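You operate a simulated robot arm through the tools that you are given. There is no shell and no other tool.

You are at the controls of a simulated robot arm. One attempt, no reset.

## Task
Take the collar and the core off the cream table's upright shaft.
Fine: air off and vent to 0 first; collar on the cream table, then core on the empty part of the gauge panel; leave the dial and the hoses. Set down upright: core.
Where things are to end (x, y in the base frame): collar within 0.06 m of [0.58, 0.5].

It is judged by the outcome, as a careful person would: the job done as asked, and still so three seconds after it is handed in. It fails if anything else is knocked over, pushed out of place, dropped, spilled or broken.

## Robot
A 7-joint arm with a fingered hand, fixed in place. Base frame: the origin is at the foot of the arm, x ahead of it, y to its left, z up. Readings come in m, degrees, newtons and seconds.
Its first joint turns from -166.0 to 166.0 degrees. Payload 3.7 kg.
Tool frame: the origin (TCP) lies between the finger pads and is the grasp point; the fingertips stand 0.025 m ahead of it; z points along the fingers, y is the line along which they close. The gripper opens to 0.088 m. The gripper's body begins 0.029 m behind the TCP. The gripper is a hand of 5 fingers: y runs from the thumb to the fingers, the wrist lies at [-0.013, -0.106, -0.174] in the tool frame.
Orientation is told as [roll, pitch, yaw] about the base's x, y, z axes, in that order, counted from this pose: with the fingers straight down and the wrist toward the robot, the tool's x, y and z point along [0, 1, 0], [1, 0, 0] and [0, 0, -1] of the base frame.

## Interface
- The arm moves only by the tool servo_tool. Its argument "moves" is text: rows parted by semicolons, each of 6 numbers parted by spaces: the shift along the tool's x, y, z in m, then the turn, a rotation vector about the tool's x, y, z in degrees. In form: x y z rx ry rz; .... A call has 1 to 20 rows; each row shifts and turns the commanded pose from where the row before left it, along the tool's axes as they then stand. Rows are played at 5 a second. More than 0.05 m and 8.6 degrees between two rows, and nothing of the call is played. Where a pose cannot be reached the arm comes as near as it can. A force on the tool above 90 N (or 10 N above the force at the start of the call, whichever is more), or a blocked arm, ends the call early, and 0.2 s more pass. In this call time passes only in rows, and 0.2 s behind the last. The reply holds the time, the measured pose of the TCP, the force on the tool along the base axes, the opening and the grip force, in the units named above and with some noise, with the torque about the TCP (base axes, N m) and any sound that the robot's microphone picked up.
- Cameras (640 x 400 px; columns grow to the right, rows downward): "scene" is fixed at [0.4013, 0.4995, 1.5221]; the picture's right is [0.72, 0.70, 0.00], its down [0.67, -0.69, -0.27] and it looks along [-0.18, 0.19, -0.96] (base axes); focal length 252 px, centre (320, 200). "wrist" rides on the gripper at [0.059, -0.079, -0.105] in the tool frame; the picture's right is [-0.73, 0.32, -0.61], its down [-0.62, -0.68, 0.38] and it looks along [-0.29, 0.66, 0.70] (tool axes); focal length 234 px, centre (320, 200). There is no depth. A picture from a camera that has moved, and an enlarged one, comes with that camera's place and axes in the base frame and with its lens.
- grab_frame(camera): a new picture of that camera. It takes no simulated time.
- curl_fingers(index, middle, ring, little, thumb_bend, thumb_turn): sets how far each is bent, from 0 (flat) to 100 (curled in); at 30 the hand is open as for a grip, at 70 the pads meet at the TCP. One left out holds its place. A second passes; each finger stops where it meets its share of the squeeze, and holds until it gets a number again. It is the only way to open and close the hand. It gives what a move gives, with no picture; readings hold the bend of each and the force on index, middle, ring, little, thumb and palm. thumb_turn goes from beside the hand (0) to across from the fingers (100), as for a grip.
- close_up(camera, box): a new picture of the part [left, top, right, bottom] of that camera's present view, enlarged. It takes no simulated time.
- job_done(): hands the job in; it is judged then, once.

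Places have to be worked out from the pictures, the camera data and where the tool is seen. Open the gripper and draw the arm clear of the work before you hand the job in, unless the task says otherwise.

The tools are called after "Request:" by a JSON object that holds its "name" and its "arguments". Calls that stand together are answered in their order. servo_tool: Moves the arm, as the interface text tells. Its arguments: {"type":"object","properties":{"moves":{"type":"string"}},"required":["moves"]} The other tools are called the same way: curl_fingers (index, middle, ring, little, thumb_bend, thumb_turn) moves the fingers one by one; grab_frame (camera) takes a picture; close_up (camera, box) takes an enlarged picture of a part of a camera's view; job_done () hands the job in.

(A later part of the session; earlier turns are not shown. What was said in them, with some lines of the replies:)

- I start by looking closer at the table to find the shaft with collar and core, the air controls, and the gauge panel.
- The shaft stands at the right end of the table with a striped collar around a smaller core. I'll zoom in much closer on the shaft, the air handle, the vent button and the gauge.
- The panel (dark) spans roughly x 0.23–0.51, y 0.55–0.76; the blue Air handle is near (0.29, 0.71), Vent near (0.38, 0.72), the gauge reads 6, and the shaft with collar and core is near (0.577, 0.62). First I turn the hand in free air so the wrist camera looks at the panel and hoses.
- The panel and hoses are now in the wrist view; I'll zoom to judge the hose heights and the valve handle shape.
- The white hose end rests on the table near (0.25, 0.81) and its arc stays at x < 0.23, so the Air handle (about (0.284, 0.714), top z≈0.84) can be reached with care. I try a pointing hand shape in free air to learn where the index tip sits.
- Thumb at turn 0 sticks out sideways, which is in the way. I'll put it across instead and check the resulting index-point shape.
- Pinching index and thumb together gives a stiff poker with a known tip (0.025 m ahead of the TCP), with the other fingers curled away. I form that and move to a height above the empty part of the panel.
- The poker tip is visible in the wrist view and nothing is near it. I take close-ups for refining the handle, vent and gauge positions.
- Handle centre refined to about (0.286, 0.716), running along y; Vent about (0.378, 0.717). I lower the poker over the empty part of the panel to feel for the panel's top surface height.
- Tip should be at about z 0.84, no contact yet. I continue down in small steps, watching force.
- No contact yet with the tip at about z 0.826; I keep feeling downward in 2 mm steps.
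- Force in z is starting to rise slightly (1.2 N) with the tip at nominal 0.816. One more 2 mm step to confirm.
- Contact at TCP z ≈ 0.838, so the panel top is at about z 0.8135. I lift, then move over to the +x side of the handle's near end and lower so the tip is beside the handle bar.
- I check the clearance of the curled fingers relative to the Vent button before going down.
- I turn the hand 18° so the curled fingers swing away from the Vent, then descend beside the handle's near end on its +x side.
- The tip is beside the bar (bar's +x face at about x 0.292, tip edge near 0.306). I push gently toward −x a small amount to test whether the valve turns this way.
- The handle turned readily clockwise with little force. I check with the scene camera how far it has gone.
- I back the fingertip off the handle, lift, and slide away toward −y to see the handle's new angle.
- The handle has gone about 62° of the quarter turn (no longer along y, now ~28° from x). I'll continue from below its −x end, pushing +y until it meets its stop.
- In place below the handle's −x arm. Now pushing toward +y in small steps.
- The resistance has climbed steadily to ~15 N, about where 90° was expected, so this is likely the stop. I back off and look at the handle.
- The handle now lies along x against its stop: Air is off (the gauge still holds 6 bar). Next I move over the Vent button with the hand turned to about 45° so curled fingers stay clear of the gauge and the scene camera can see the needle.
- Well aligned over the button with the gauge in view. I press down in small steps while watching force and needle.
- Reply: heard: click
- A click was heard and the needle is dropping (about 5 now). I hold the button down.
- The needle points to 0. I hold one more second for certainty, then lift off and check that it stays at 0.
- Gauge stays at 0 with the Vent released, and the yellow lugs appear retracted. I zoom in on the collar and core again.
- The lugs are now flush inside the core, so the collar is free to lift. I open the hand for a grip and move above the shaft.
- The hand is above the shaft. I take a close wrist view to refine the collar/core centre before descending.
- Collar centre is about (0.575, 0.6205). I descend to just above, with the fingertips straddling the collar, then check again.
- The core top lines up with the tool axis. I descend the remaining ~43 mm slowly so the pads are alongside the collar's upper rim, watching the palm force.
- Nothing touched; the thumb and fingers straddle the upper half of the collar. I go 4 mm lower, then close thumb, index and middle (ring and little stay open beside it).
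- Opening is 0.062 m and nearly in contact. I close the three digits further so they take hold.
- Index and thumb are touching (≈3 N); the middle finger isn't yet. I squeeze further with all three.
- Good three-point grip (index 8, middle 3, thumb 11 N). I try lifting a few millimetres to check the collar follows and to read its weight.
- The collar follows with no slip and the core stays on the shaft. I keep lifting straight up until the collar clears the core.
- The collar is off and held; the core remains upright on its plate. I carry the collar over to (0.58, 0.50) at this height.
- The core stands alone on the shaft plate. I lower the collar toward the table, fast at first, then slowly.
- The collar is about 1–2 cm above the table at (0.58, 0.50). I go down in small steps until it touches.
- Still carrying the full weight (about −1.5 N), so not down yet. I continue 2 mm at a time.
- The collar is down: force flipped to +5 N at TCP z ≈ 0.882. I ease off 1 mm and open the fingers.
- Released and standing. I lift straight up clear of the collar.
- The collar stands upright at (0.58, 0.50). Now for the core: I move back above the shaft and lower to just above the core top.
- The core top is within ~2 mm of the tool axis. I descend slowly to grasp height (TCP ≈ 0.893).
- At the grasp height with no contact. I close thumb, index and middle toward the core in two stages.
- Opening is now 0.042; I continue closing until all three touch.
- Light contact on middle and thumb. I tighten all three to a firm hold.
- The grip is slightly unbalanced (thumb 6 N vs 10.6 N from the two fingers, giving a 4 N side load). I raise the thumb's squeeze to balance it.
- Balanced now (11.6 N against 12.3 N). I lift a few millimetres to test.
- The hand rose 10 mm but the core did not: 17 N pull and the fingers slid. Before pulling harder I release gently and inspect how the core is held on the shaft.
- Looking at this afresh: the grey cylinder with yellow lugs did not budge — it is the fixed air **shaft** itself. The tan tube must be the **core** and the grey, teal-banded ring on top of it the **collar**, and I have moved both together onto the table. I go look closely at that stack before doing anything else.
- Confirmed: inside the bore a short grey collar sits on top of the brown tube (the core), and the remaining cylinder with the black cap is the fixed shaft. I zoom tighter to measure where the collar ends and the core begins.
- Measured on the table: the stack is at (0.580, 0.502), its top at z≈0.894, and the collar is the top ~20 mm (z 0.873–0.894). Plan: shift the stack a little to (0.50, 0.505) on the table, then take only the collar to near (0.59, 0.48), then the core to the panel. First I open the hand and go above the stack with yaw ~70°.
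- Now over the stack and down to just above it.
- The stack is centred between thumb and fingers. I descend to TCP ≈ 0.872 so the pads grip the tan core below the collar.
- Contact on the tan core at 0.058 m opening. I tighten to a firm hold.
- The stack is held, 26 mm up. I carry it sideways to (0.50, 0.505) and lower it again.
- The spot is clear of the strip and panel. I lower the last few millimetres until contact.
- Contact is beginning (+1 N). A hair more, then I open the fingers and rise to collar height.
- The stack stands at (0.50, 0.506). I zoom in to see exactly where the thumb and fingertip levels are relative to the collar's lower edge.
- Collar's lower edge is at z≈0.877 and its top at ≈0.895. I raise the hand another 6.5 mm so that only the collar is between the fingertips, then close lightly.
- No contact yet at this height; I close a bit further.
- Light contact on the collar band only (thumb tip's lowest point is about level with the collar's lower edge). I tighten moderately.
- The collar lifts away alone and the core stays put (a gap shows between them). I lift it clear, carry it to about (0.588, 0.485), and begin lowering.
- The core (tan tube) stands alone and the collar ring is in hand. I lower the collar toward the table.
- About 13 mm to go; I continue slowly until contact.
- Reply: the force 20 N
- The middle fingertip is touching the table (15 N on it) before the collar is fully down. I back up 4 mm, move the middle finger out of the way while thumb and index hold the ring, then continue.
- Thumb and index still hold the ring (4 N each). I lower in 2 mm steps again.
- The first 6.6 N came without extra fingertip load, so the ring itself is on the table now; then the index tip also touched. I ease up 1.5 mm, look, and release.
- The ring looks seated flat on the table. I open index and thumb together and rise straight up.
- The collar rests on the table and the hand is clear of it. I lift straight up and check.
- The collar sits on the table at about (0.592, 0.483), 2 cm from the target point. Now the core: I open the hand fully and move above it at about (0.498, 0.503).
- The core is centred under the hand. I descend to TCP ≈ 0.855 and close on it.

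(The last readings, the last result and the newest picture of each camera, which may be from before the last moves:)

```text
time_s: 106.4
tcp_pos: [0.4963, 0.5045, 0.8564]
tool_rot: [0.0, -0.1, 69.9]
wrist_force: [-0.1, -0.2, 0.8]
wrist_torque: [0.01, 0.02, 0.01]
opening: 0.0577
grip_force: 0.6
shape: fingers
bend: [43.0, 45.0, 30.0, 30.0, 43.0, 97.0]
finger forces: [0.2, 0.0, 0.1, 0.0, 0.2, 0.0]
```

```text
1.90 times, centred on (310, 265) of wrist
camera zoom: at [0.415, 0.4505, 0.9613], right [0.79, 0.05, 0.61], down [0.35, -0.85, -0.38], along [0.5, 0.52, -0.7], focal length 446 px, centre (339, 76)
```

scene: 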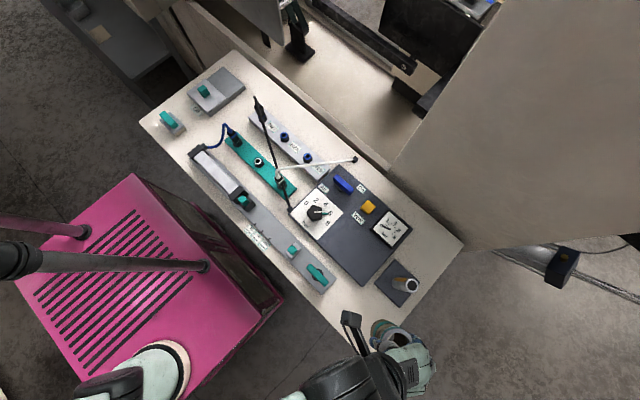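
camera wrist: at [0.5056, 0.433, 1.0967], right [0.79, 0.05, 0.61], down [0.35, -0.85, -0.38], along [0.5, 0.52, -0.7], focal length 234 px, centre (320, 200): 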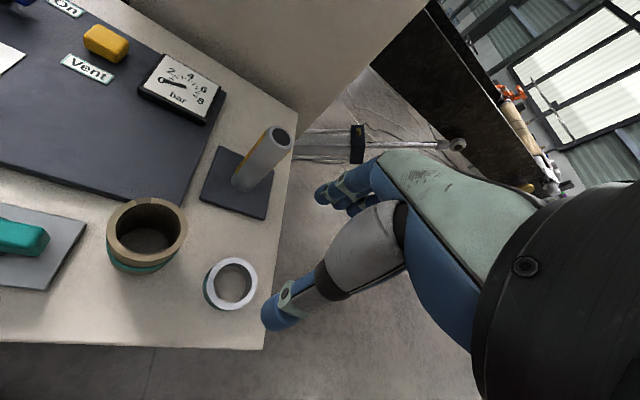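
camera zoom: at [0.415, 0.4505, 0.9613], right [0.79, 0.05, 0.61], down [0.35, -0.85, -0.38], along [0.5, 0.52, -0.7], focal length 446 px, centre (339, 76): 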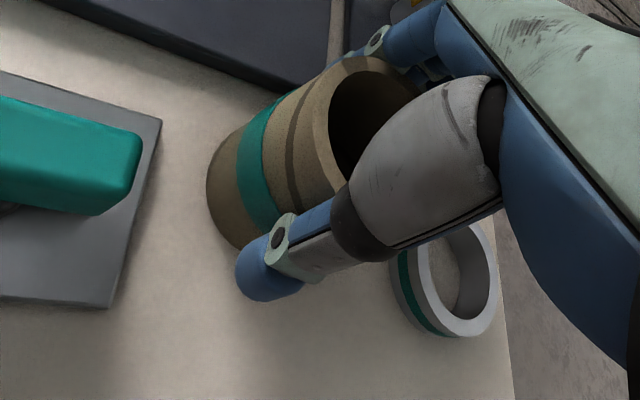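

Just touching at 0.058 m. I tighten and lift a little to test.

Request:
{"name": "curl_fingers", "arguments": {"index": 52, "middle": 56, "thumb_bend": 55}}

Request:
{"name": "servo_tool", "arguments": {"moves": "0 0 -0.005 0 0 0; 0 0 -0.01 0 0 0; 0 0 -0.015 0 0 0; 0 0 -0.015 0 0 0; 0 0 -0.015 0 0 0; 0 0 0 0 0 0"}}

Request:
{"name": "close_up", "arguments": {"camera": "wrist", "box": [200, 160, 420, 370]}}

Request:
{"name": "close_up", "arguments": {"camera": "scene", "box": [310, 210, 450, 350]}}

```text
time_s: 107.4
tcp_pos: [0.497, 0.5041, 0.8546]
tool_rot: [0.1, 0.0, 70.0]
wrist_force: [-0.2, 0.4, 2.8]
wrist_torque: [0.07, -0.06, 0.01]
opening: 0.0467
grip_force: 7.7
shape: fingers
bend: [48.0, 51.0, 30.0, 30.0, 49.0, 98.0]
finger forces: [4.5, 3.7, 0.1, 0.1, 7.8, 0.0]
```

```text
time_s: 108.8
tcp_pos: [0.4969, 0.5036, 0.9162]
tool_rot: [0.0, 0.0, 69.9]
wrist_force: [0.7, 0.2, 0.2]
wrist_torque: [0.0, 0.01, -0.01]
opening: 0.0468
grip_force: 7.6
shape: fingers
bend: [48.0, 51.0, 30.0, 30.0, 49.0, 98.0]
finger forces: [4.1, 3.5, 0.0, 0.0, 7.8, 0.0]
```

```text
1.90 times, centred on (310, 265) of wrist
camera zoom: at [0.4148, 0.45, 1.0223], right [0.79, 0.05, 0.61], down [0.35, -0.85, -0.38], along [0.5, 0.52, -0.7], focal length 446 px, centre (339, 76)
```

zoom: 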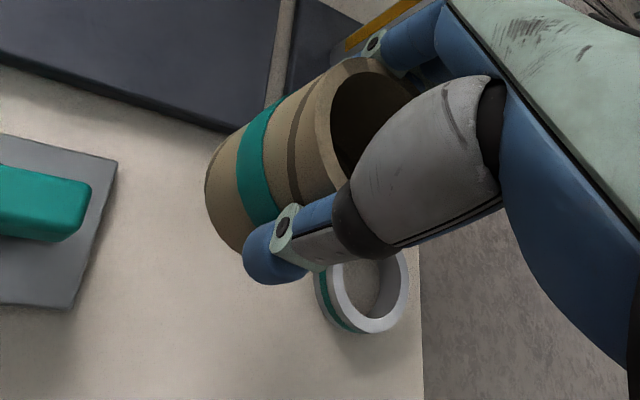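

```text
2.86 times, centred on (380, 280) of scene
camera zoom: at [0.4013, 0.4995, 1.5221], right [0.72, 0.7, 0.0], down [0.67, -0.69, -0.27], along [-0.18, 0.19, -0.96], focal length 719 px, centre (149, -29)
```

zoom: 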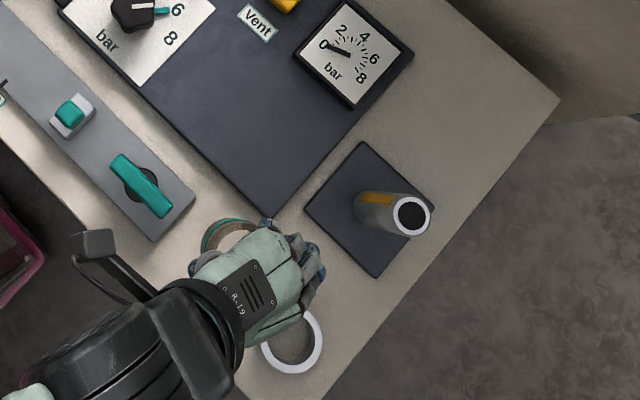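

The core is held and raised (bottom ≈ 0.86). I carry it over the empty part of the panel, to about (0.437, 0.602).

Request:
{"name": "servo_tool", "arguments": {"moves": "0.03 0.0239 0 0 0 0; 0.03 0.0239 0 0 0 0; 0.03 0.0239 0 0 0 0; 0 0 0.015 0 0 0; 0 0 0.01 0 0 0; 0 0 0 0 0 0"}}

Request:
{"name": "grab_frame", "arguments": {"camera": "wrist"}}

Request:
{"name": "close_up", "arguments": {"camera": "scene", "box": [300, 170, 440, 310]}}

```text
time_s: 110.2
tcp_pos: [0.4375, 0.6003, 0.8917]
tool_rot: [0.0, 0.1, 69.9]
wrist_force: [0.6, 0.3, -0.8]
wrist_torque: [0.01, 0.01, -0.01]
opening: 0.0467
grip_force: 7.7
shape: fingers
bend: [48.0, 51.0, 30.0, 30.0, 49.0, 98.0]
finger forces: [4.2, 3.4, 0.0, 0.0, 7.7, 0.0]
```

```text
taken
camera wrist: at [0.3548, 0.5478, 0.9972], right [0.79, 0.05, 0.61], down [0.35, -0.85, -0.38], along [0.5, 0.52, -0.7], focal length 234 px, centre (320, 200)
```

wrist: 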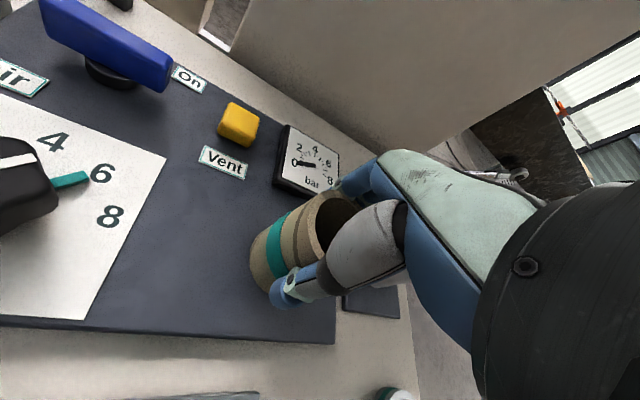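

```text
2.86 times, centred on (370, 240) of scene
camera zoom: at [0.4013, 0.4995, 1.5221], right [0.72, 0.7, 0.0], down [0.67, -0.69, -0.27], along [-0.18, 0.19, -0.96], focal length 719 px, centre (177, 86)
```

zoom: 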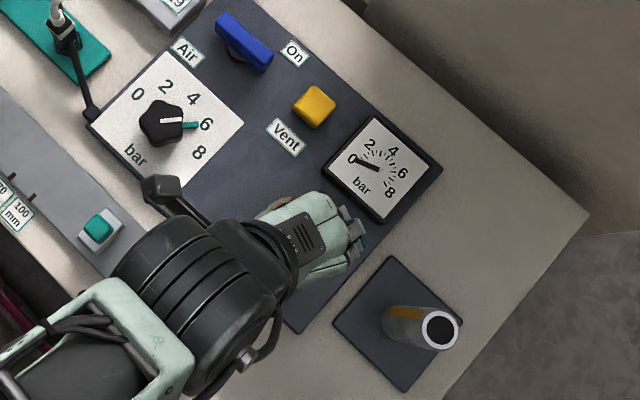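

Positioned over the empty part, clear of dial plate, Vent label and gauge. I lower slowly.

Request:
{"name": "servo_tool", "arguments": {"moves": "0 0 0.008 0 0 0; 0 0 0.006 0 0 0; 0 0 0.004 0 0 0; 0 0 0 0 0 0"}}

Request:
{"name": "servo_tool", "arguments": {"moves": "0 0 0.002 0 0 0; 0 0 0.001 0 0 0; 0 0 0 0 0 0"}}

```text
time_s: 111.2
tcp_pos: [0.437, 0.6002, 0.8727]
tool_rot: [0.0, 0.0, 69.9]
wrist_force: [-0.3, 0.1, -0.6]
wrist_torque: [0.02, 0.01, 0.01]
opening: 0.0467
grip_force: 7.6
shape: fingers
bend: [48.0, 51.0, 30.0, 30.0, 49.0, 98.0]
finger forces: [4.1, 3.4, 0.1, 0.1, 7.6, 0.1]
```

```text
time_s: 112.0
tcp_pos: [0.4395, 0.6009, 0.8696]
tool_rot: [0.0, 0.0, 69.9]
wrist_force: [-0.1, 0.7, -0.5]
wrist_torque: [0.03, 0.01, 0.01]
opening: 0.0469
grip_force: 7.2
shape: fingers
bend: [48.0, 51.0, 30.0, 30.0, 49.0, 98.0]
finger forces: [4.1, 3.5, 0.0, 0.0, 7.5, 0.0]
```

Not touching yet; continuing in 1 mm steps.

Request:
{"name": "servo_tool", "arguments": {"moves": "0 0 0.001 0 0 0; 0 0 0.001 0 0 0; 0 0 0 0 0 0"}}

Request:
{"name": "servo_tool", "arguments": {"moves": "0 0 0.001 0 0 0; 0 0 0 0 0 0"}}

```text
time_s: 112.8
tcp_pos: [0.4383, 0.602, 0.868]
tool_rot: [0.0, 0.0, 69.9]
wrist_force: [-0.1, -1.2, 1.4]
wrist_torque: [0.05, -0.02, 0.0]
opening: 0.0467
grip_force: 8.1
shape: fingers
bend: [48.0, 51.0, 30.0, 30.0, 49.0, 98.0]
finger forces: [4.1, 3.6, 0.1, 0.0, 8.1, 0.1]
```

```text
time_s: 113.4
tcp_pos: [0.4374, 0.6017, 0.8681]
tool_rot: [-0.1, -0.1, 69.9]
wrist_force: [-0.2, -1.5, 5.4]
wrist_torque: [0.06, -0.03, 0.0]
opening: 0.0467
grip_force: 8.3
shape: fingers
bend: [48.0, 51.0, 30.0, 30.0, 49.0, 98.0]
finger forces: [4.1, 3.8, 0.0, 0.0, 8.7, 0.0]
```

The core is down on the panel (+5 N at TCP 0.868, just as expected for z 0.8135). I open all three digits together and look.

Request:
{"name": "curl_fingers", "arguments": {"index": 34, "middle": 34, "thumb_bend": 34}}

Request:
{"name": "close_up", "arguments": {"camera": "wrist", "box": [200, 160, 420, 370]}}

```text
time_s: 114.4
tcp_pos: [0.438, 0.6011, 0.8678]
tool_rot: [-0.1, 0.0, 69.9]
wrist_force: [-0.3, 0.1, 1.3]
wrist_torque: [-0.01, 0.0, -0.05]
opening: 0.076
grip_force: 0.1
shape: fingers
bend: [34.0, 34.0, 30.0, 30.0, 34.0, 96.0]
finger forces: [0.0, 0.0, 0.0, 0.1, 0.0, 0.0]
```

```text
1.90 times, centred on (310, 265) of wrist
camera zoom: at [0.3562, 0.5483, 0.9726], right [0.79, 0.05, 0.61], down [0.35, -0.85, -0.38], along [0.5, 0.52, -0.7], focal length 446 px, centre (339, 76)
```

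zoom: 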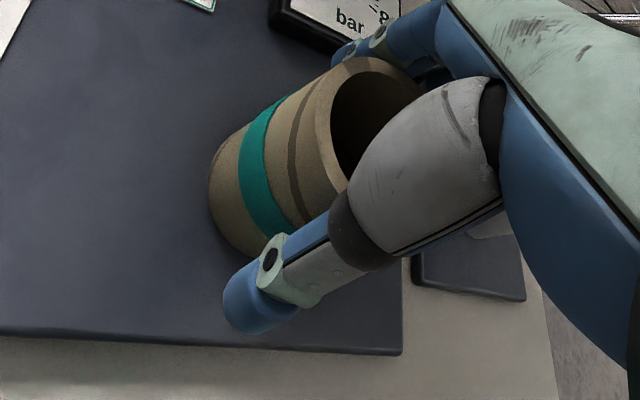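

Released and standing upright with a clear gap to the fingers. I lift straight up, then draw the arm well back from the work.

Request:
{"name": "servo_tool", "arguments": {"moves": "0 0 -0.006 0 0 0; 0 0 -0.012 0 0 0; 0 0 -0.02 0 0 0; 0 0 -0.03 0 0 0; 0 0 -0.03 0 0 0; 0 0 -0.03 0 0 0; 0 0 -0.04 0 0 0; 0 0 0 0 0 0"}}

Request:
{"name": "grab_frame", "arguments": {"camera": "wrist"}}

Request:
{"name": "grab_frame", "arguments": {"camera": "scene"}}

```text
time_s: 116.2
tcp_pos: [0.4376, 0.6017, 1.0347]
tool_rot: [0.1, 0.0, 70.0]
wrist_force: [0.5, -0.1, -0.1]
wrist_torque: [0.01, 0.02, 0.03]
opening: 0.0761
grip_force: 0.0
shape: fingers
bend: [34.0, 34.0, 30.0, 30.0, 34.0, 96.0]
finger forces: [0.0, 0.0, 0.1, 0.1, 0.0, 0.1]
```

```text
taken
camera wrist: at [0.355, 0.5483, 1.1405], right [0.79, 0.05, 0.61], down [0.35, -0.85, -0.38], along [0.5, 0.52, -0.7], focal length 234 px, centre (320, 200)
```

wrist: 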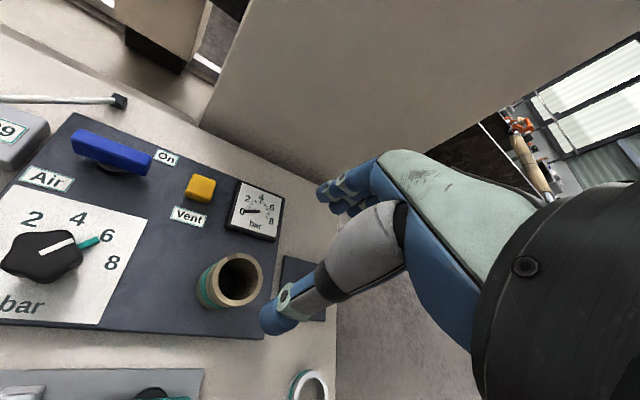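

```text
taken
```

scene: 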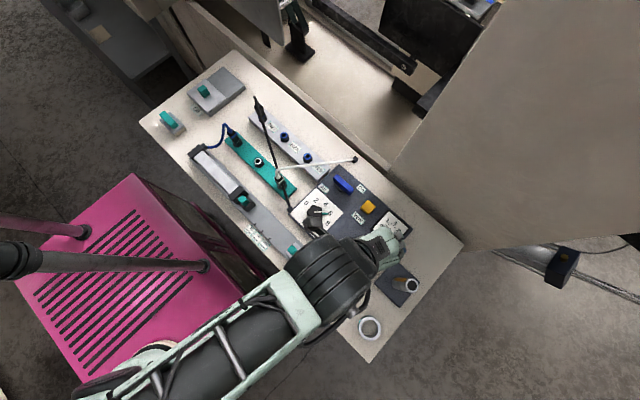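

Everything looks in place. I withdraw the arm up and back to near its starting pose and take final checks.

Request:
{"name": "servo_tool", "arguments": {"moves": "0 0 -0.03 0 0 0; -0.0049 -0.0289 -0.018 0 0 0; -0.0049 -0.0289 -0.018 0 0 0; -0.0049 -0.0289 -0.018 0 0 0; -0.0049 -0.0289 -0.018 0 0 0; -0.0049 -0.0289 -0.018 0 0 0; -0.0049 -0.0289 -0.018 0 0 0; -0.0049 -0.0289 -0.018 0 0 0; 0 -0.03 0 0 0 0; 0 -0.03 0 0 0 0; 0 0 0 0 0 0"}}

Request:
{"name": "grab_frame", "arguments": {"camera": "scene"}}

Request:
{"name": "close_up", "arguments": {"camera": "scene", "box": [280, 150, 440, 350]}}

Request:
{"name": "close_up", "arguments": {"camera": "scene", "box": [360, 200, 420, 260]}}

```text
time_s: 118.6
tcp_pos: [0.381, 0.342, 1.1885]
tool_rot: [0.0, 0.0, 69.8]
wrist_force: [-0.3, -0.1, -0.5]
wrist_torque: [0.05, 0.03, 0.01]
opening: 0.0762
grip_force: 0.0
shape: fingers
bend: [34.0, 34.0, 30.0, 30.0, 34.0, 96.0]
finger forces: [0.1, 0.0, 0.1, 0.1, 0.1, 0.0]
```

```text
taken
```

scene: 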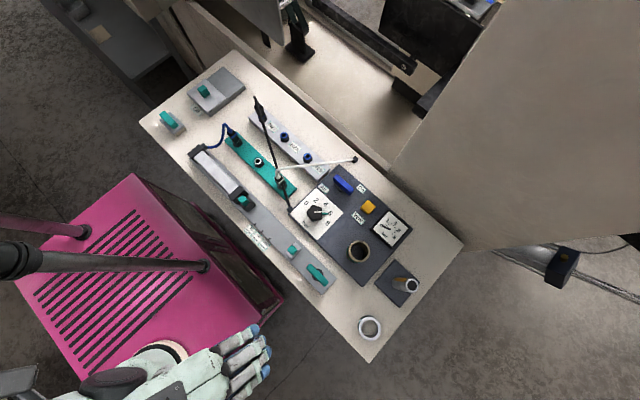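

```text
2.00 times, centred on (360, 250) of scene
camera zoom: at [0.4013, 0.4995, 1.5221], right [0.72, 0.7, 0.0], down [0.67, -0.69, -0.27], along [-0.18, 0.19, -0.96], focal length 503 px, centre (240, 100)
```

zoom: 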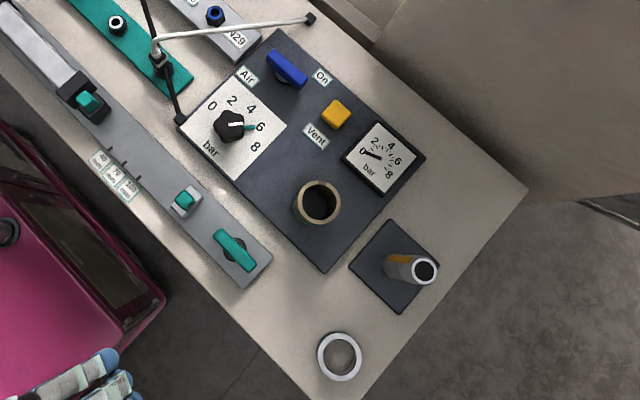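

```text
6.67 times, centred on (390, 230) of scene
camera zoom: at [0.4013, 0.4995, 1.5221], right [0.72, 0.7, 0.0], down [0.67, -0.69, -0.27], along [-0.18, 0.19, -0.96], focal length 1677 px, centre (-147, 0)
```

zoom: 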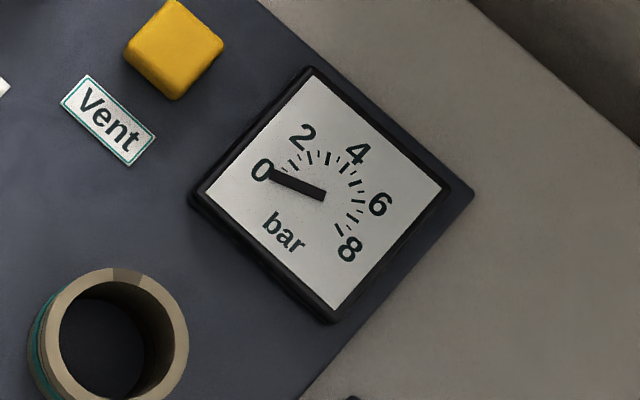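

Final check: Air handle is off, the gauge reads 0, and the dial and hoses are untouched. The collar lies on the cream table about 2 cm from (0.58, 0.50), the core stands upright on the empty part of the panel, and the shaft is bare. The hand is open and the arm is clear, so I hand the job in.

Request:
{"name": "job_done", "arguments": {}}

```text
The job is handed in.
```

The collar and the core are both off the shaft and the job is handed in; I don't have the judging result.

- **Air and vent:** I turned the Air handle a quarter turn to its stop, then held Vent until the gauge read 0. It still read 0 at the end.
- **Collar:** It lies on the cream table at about (0.593, 0.485), roughly 2 cm from (0.58, 0.50).
- **Core:** It stands upright on the empty part of the gauge panel at about (0.438, 0.601).
- **Dial and hoses:** I left them alone. The dial still points to 6 and the hoses look unchanged.
- **Arm:** The hand is open and the arm is drawn back from the table.

**Mistake along the way:** I first took the grey shaft for the core. I lifted the collar and core off together onto the table, then pulled on the shaft with about 17 N before I noticed. The shaft did not move and nothing was dropped. I then separated the two on the table, placing the collar first and the core second as you asked.
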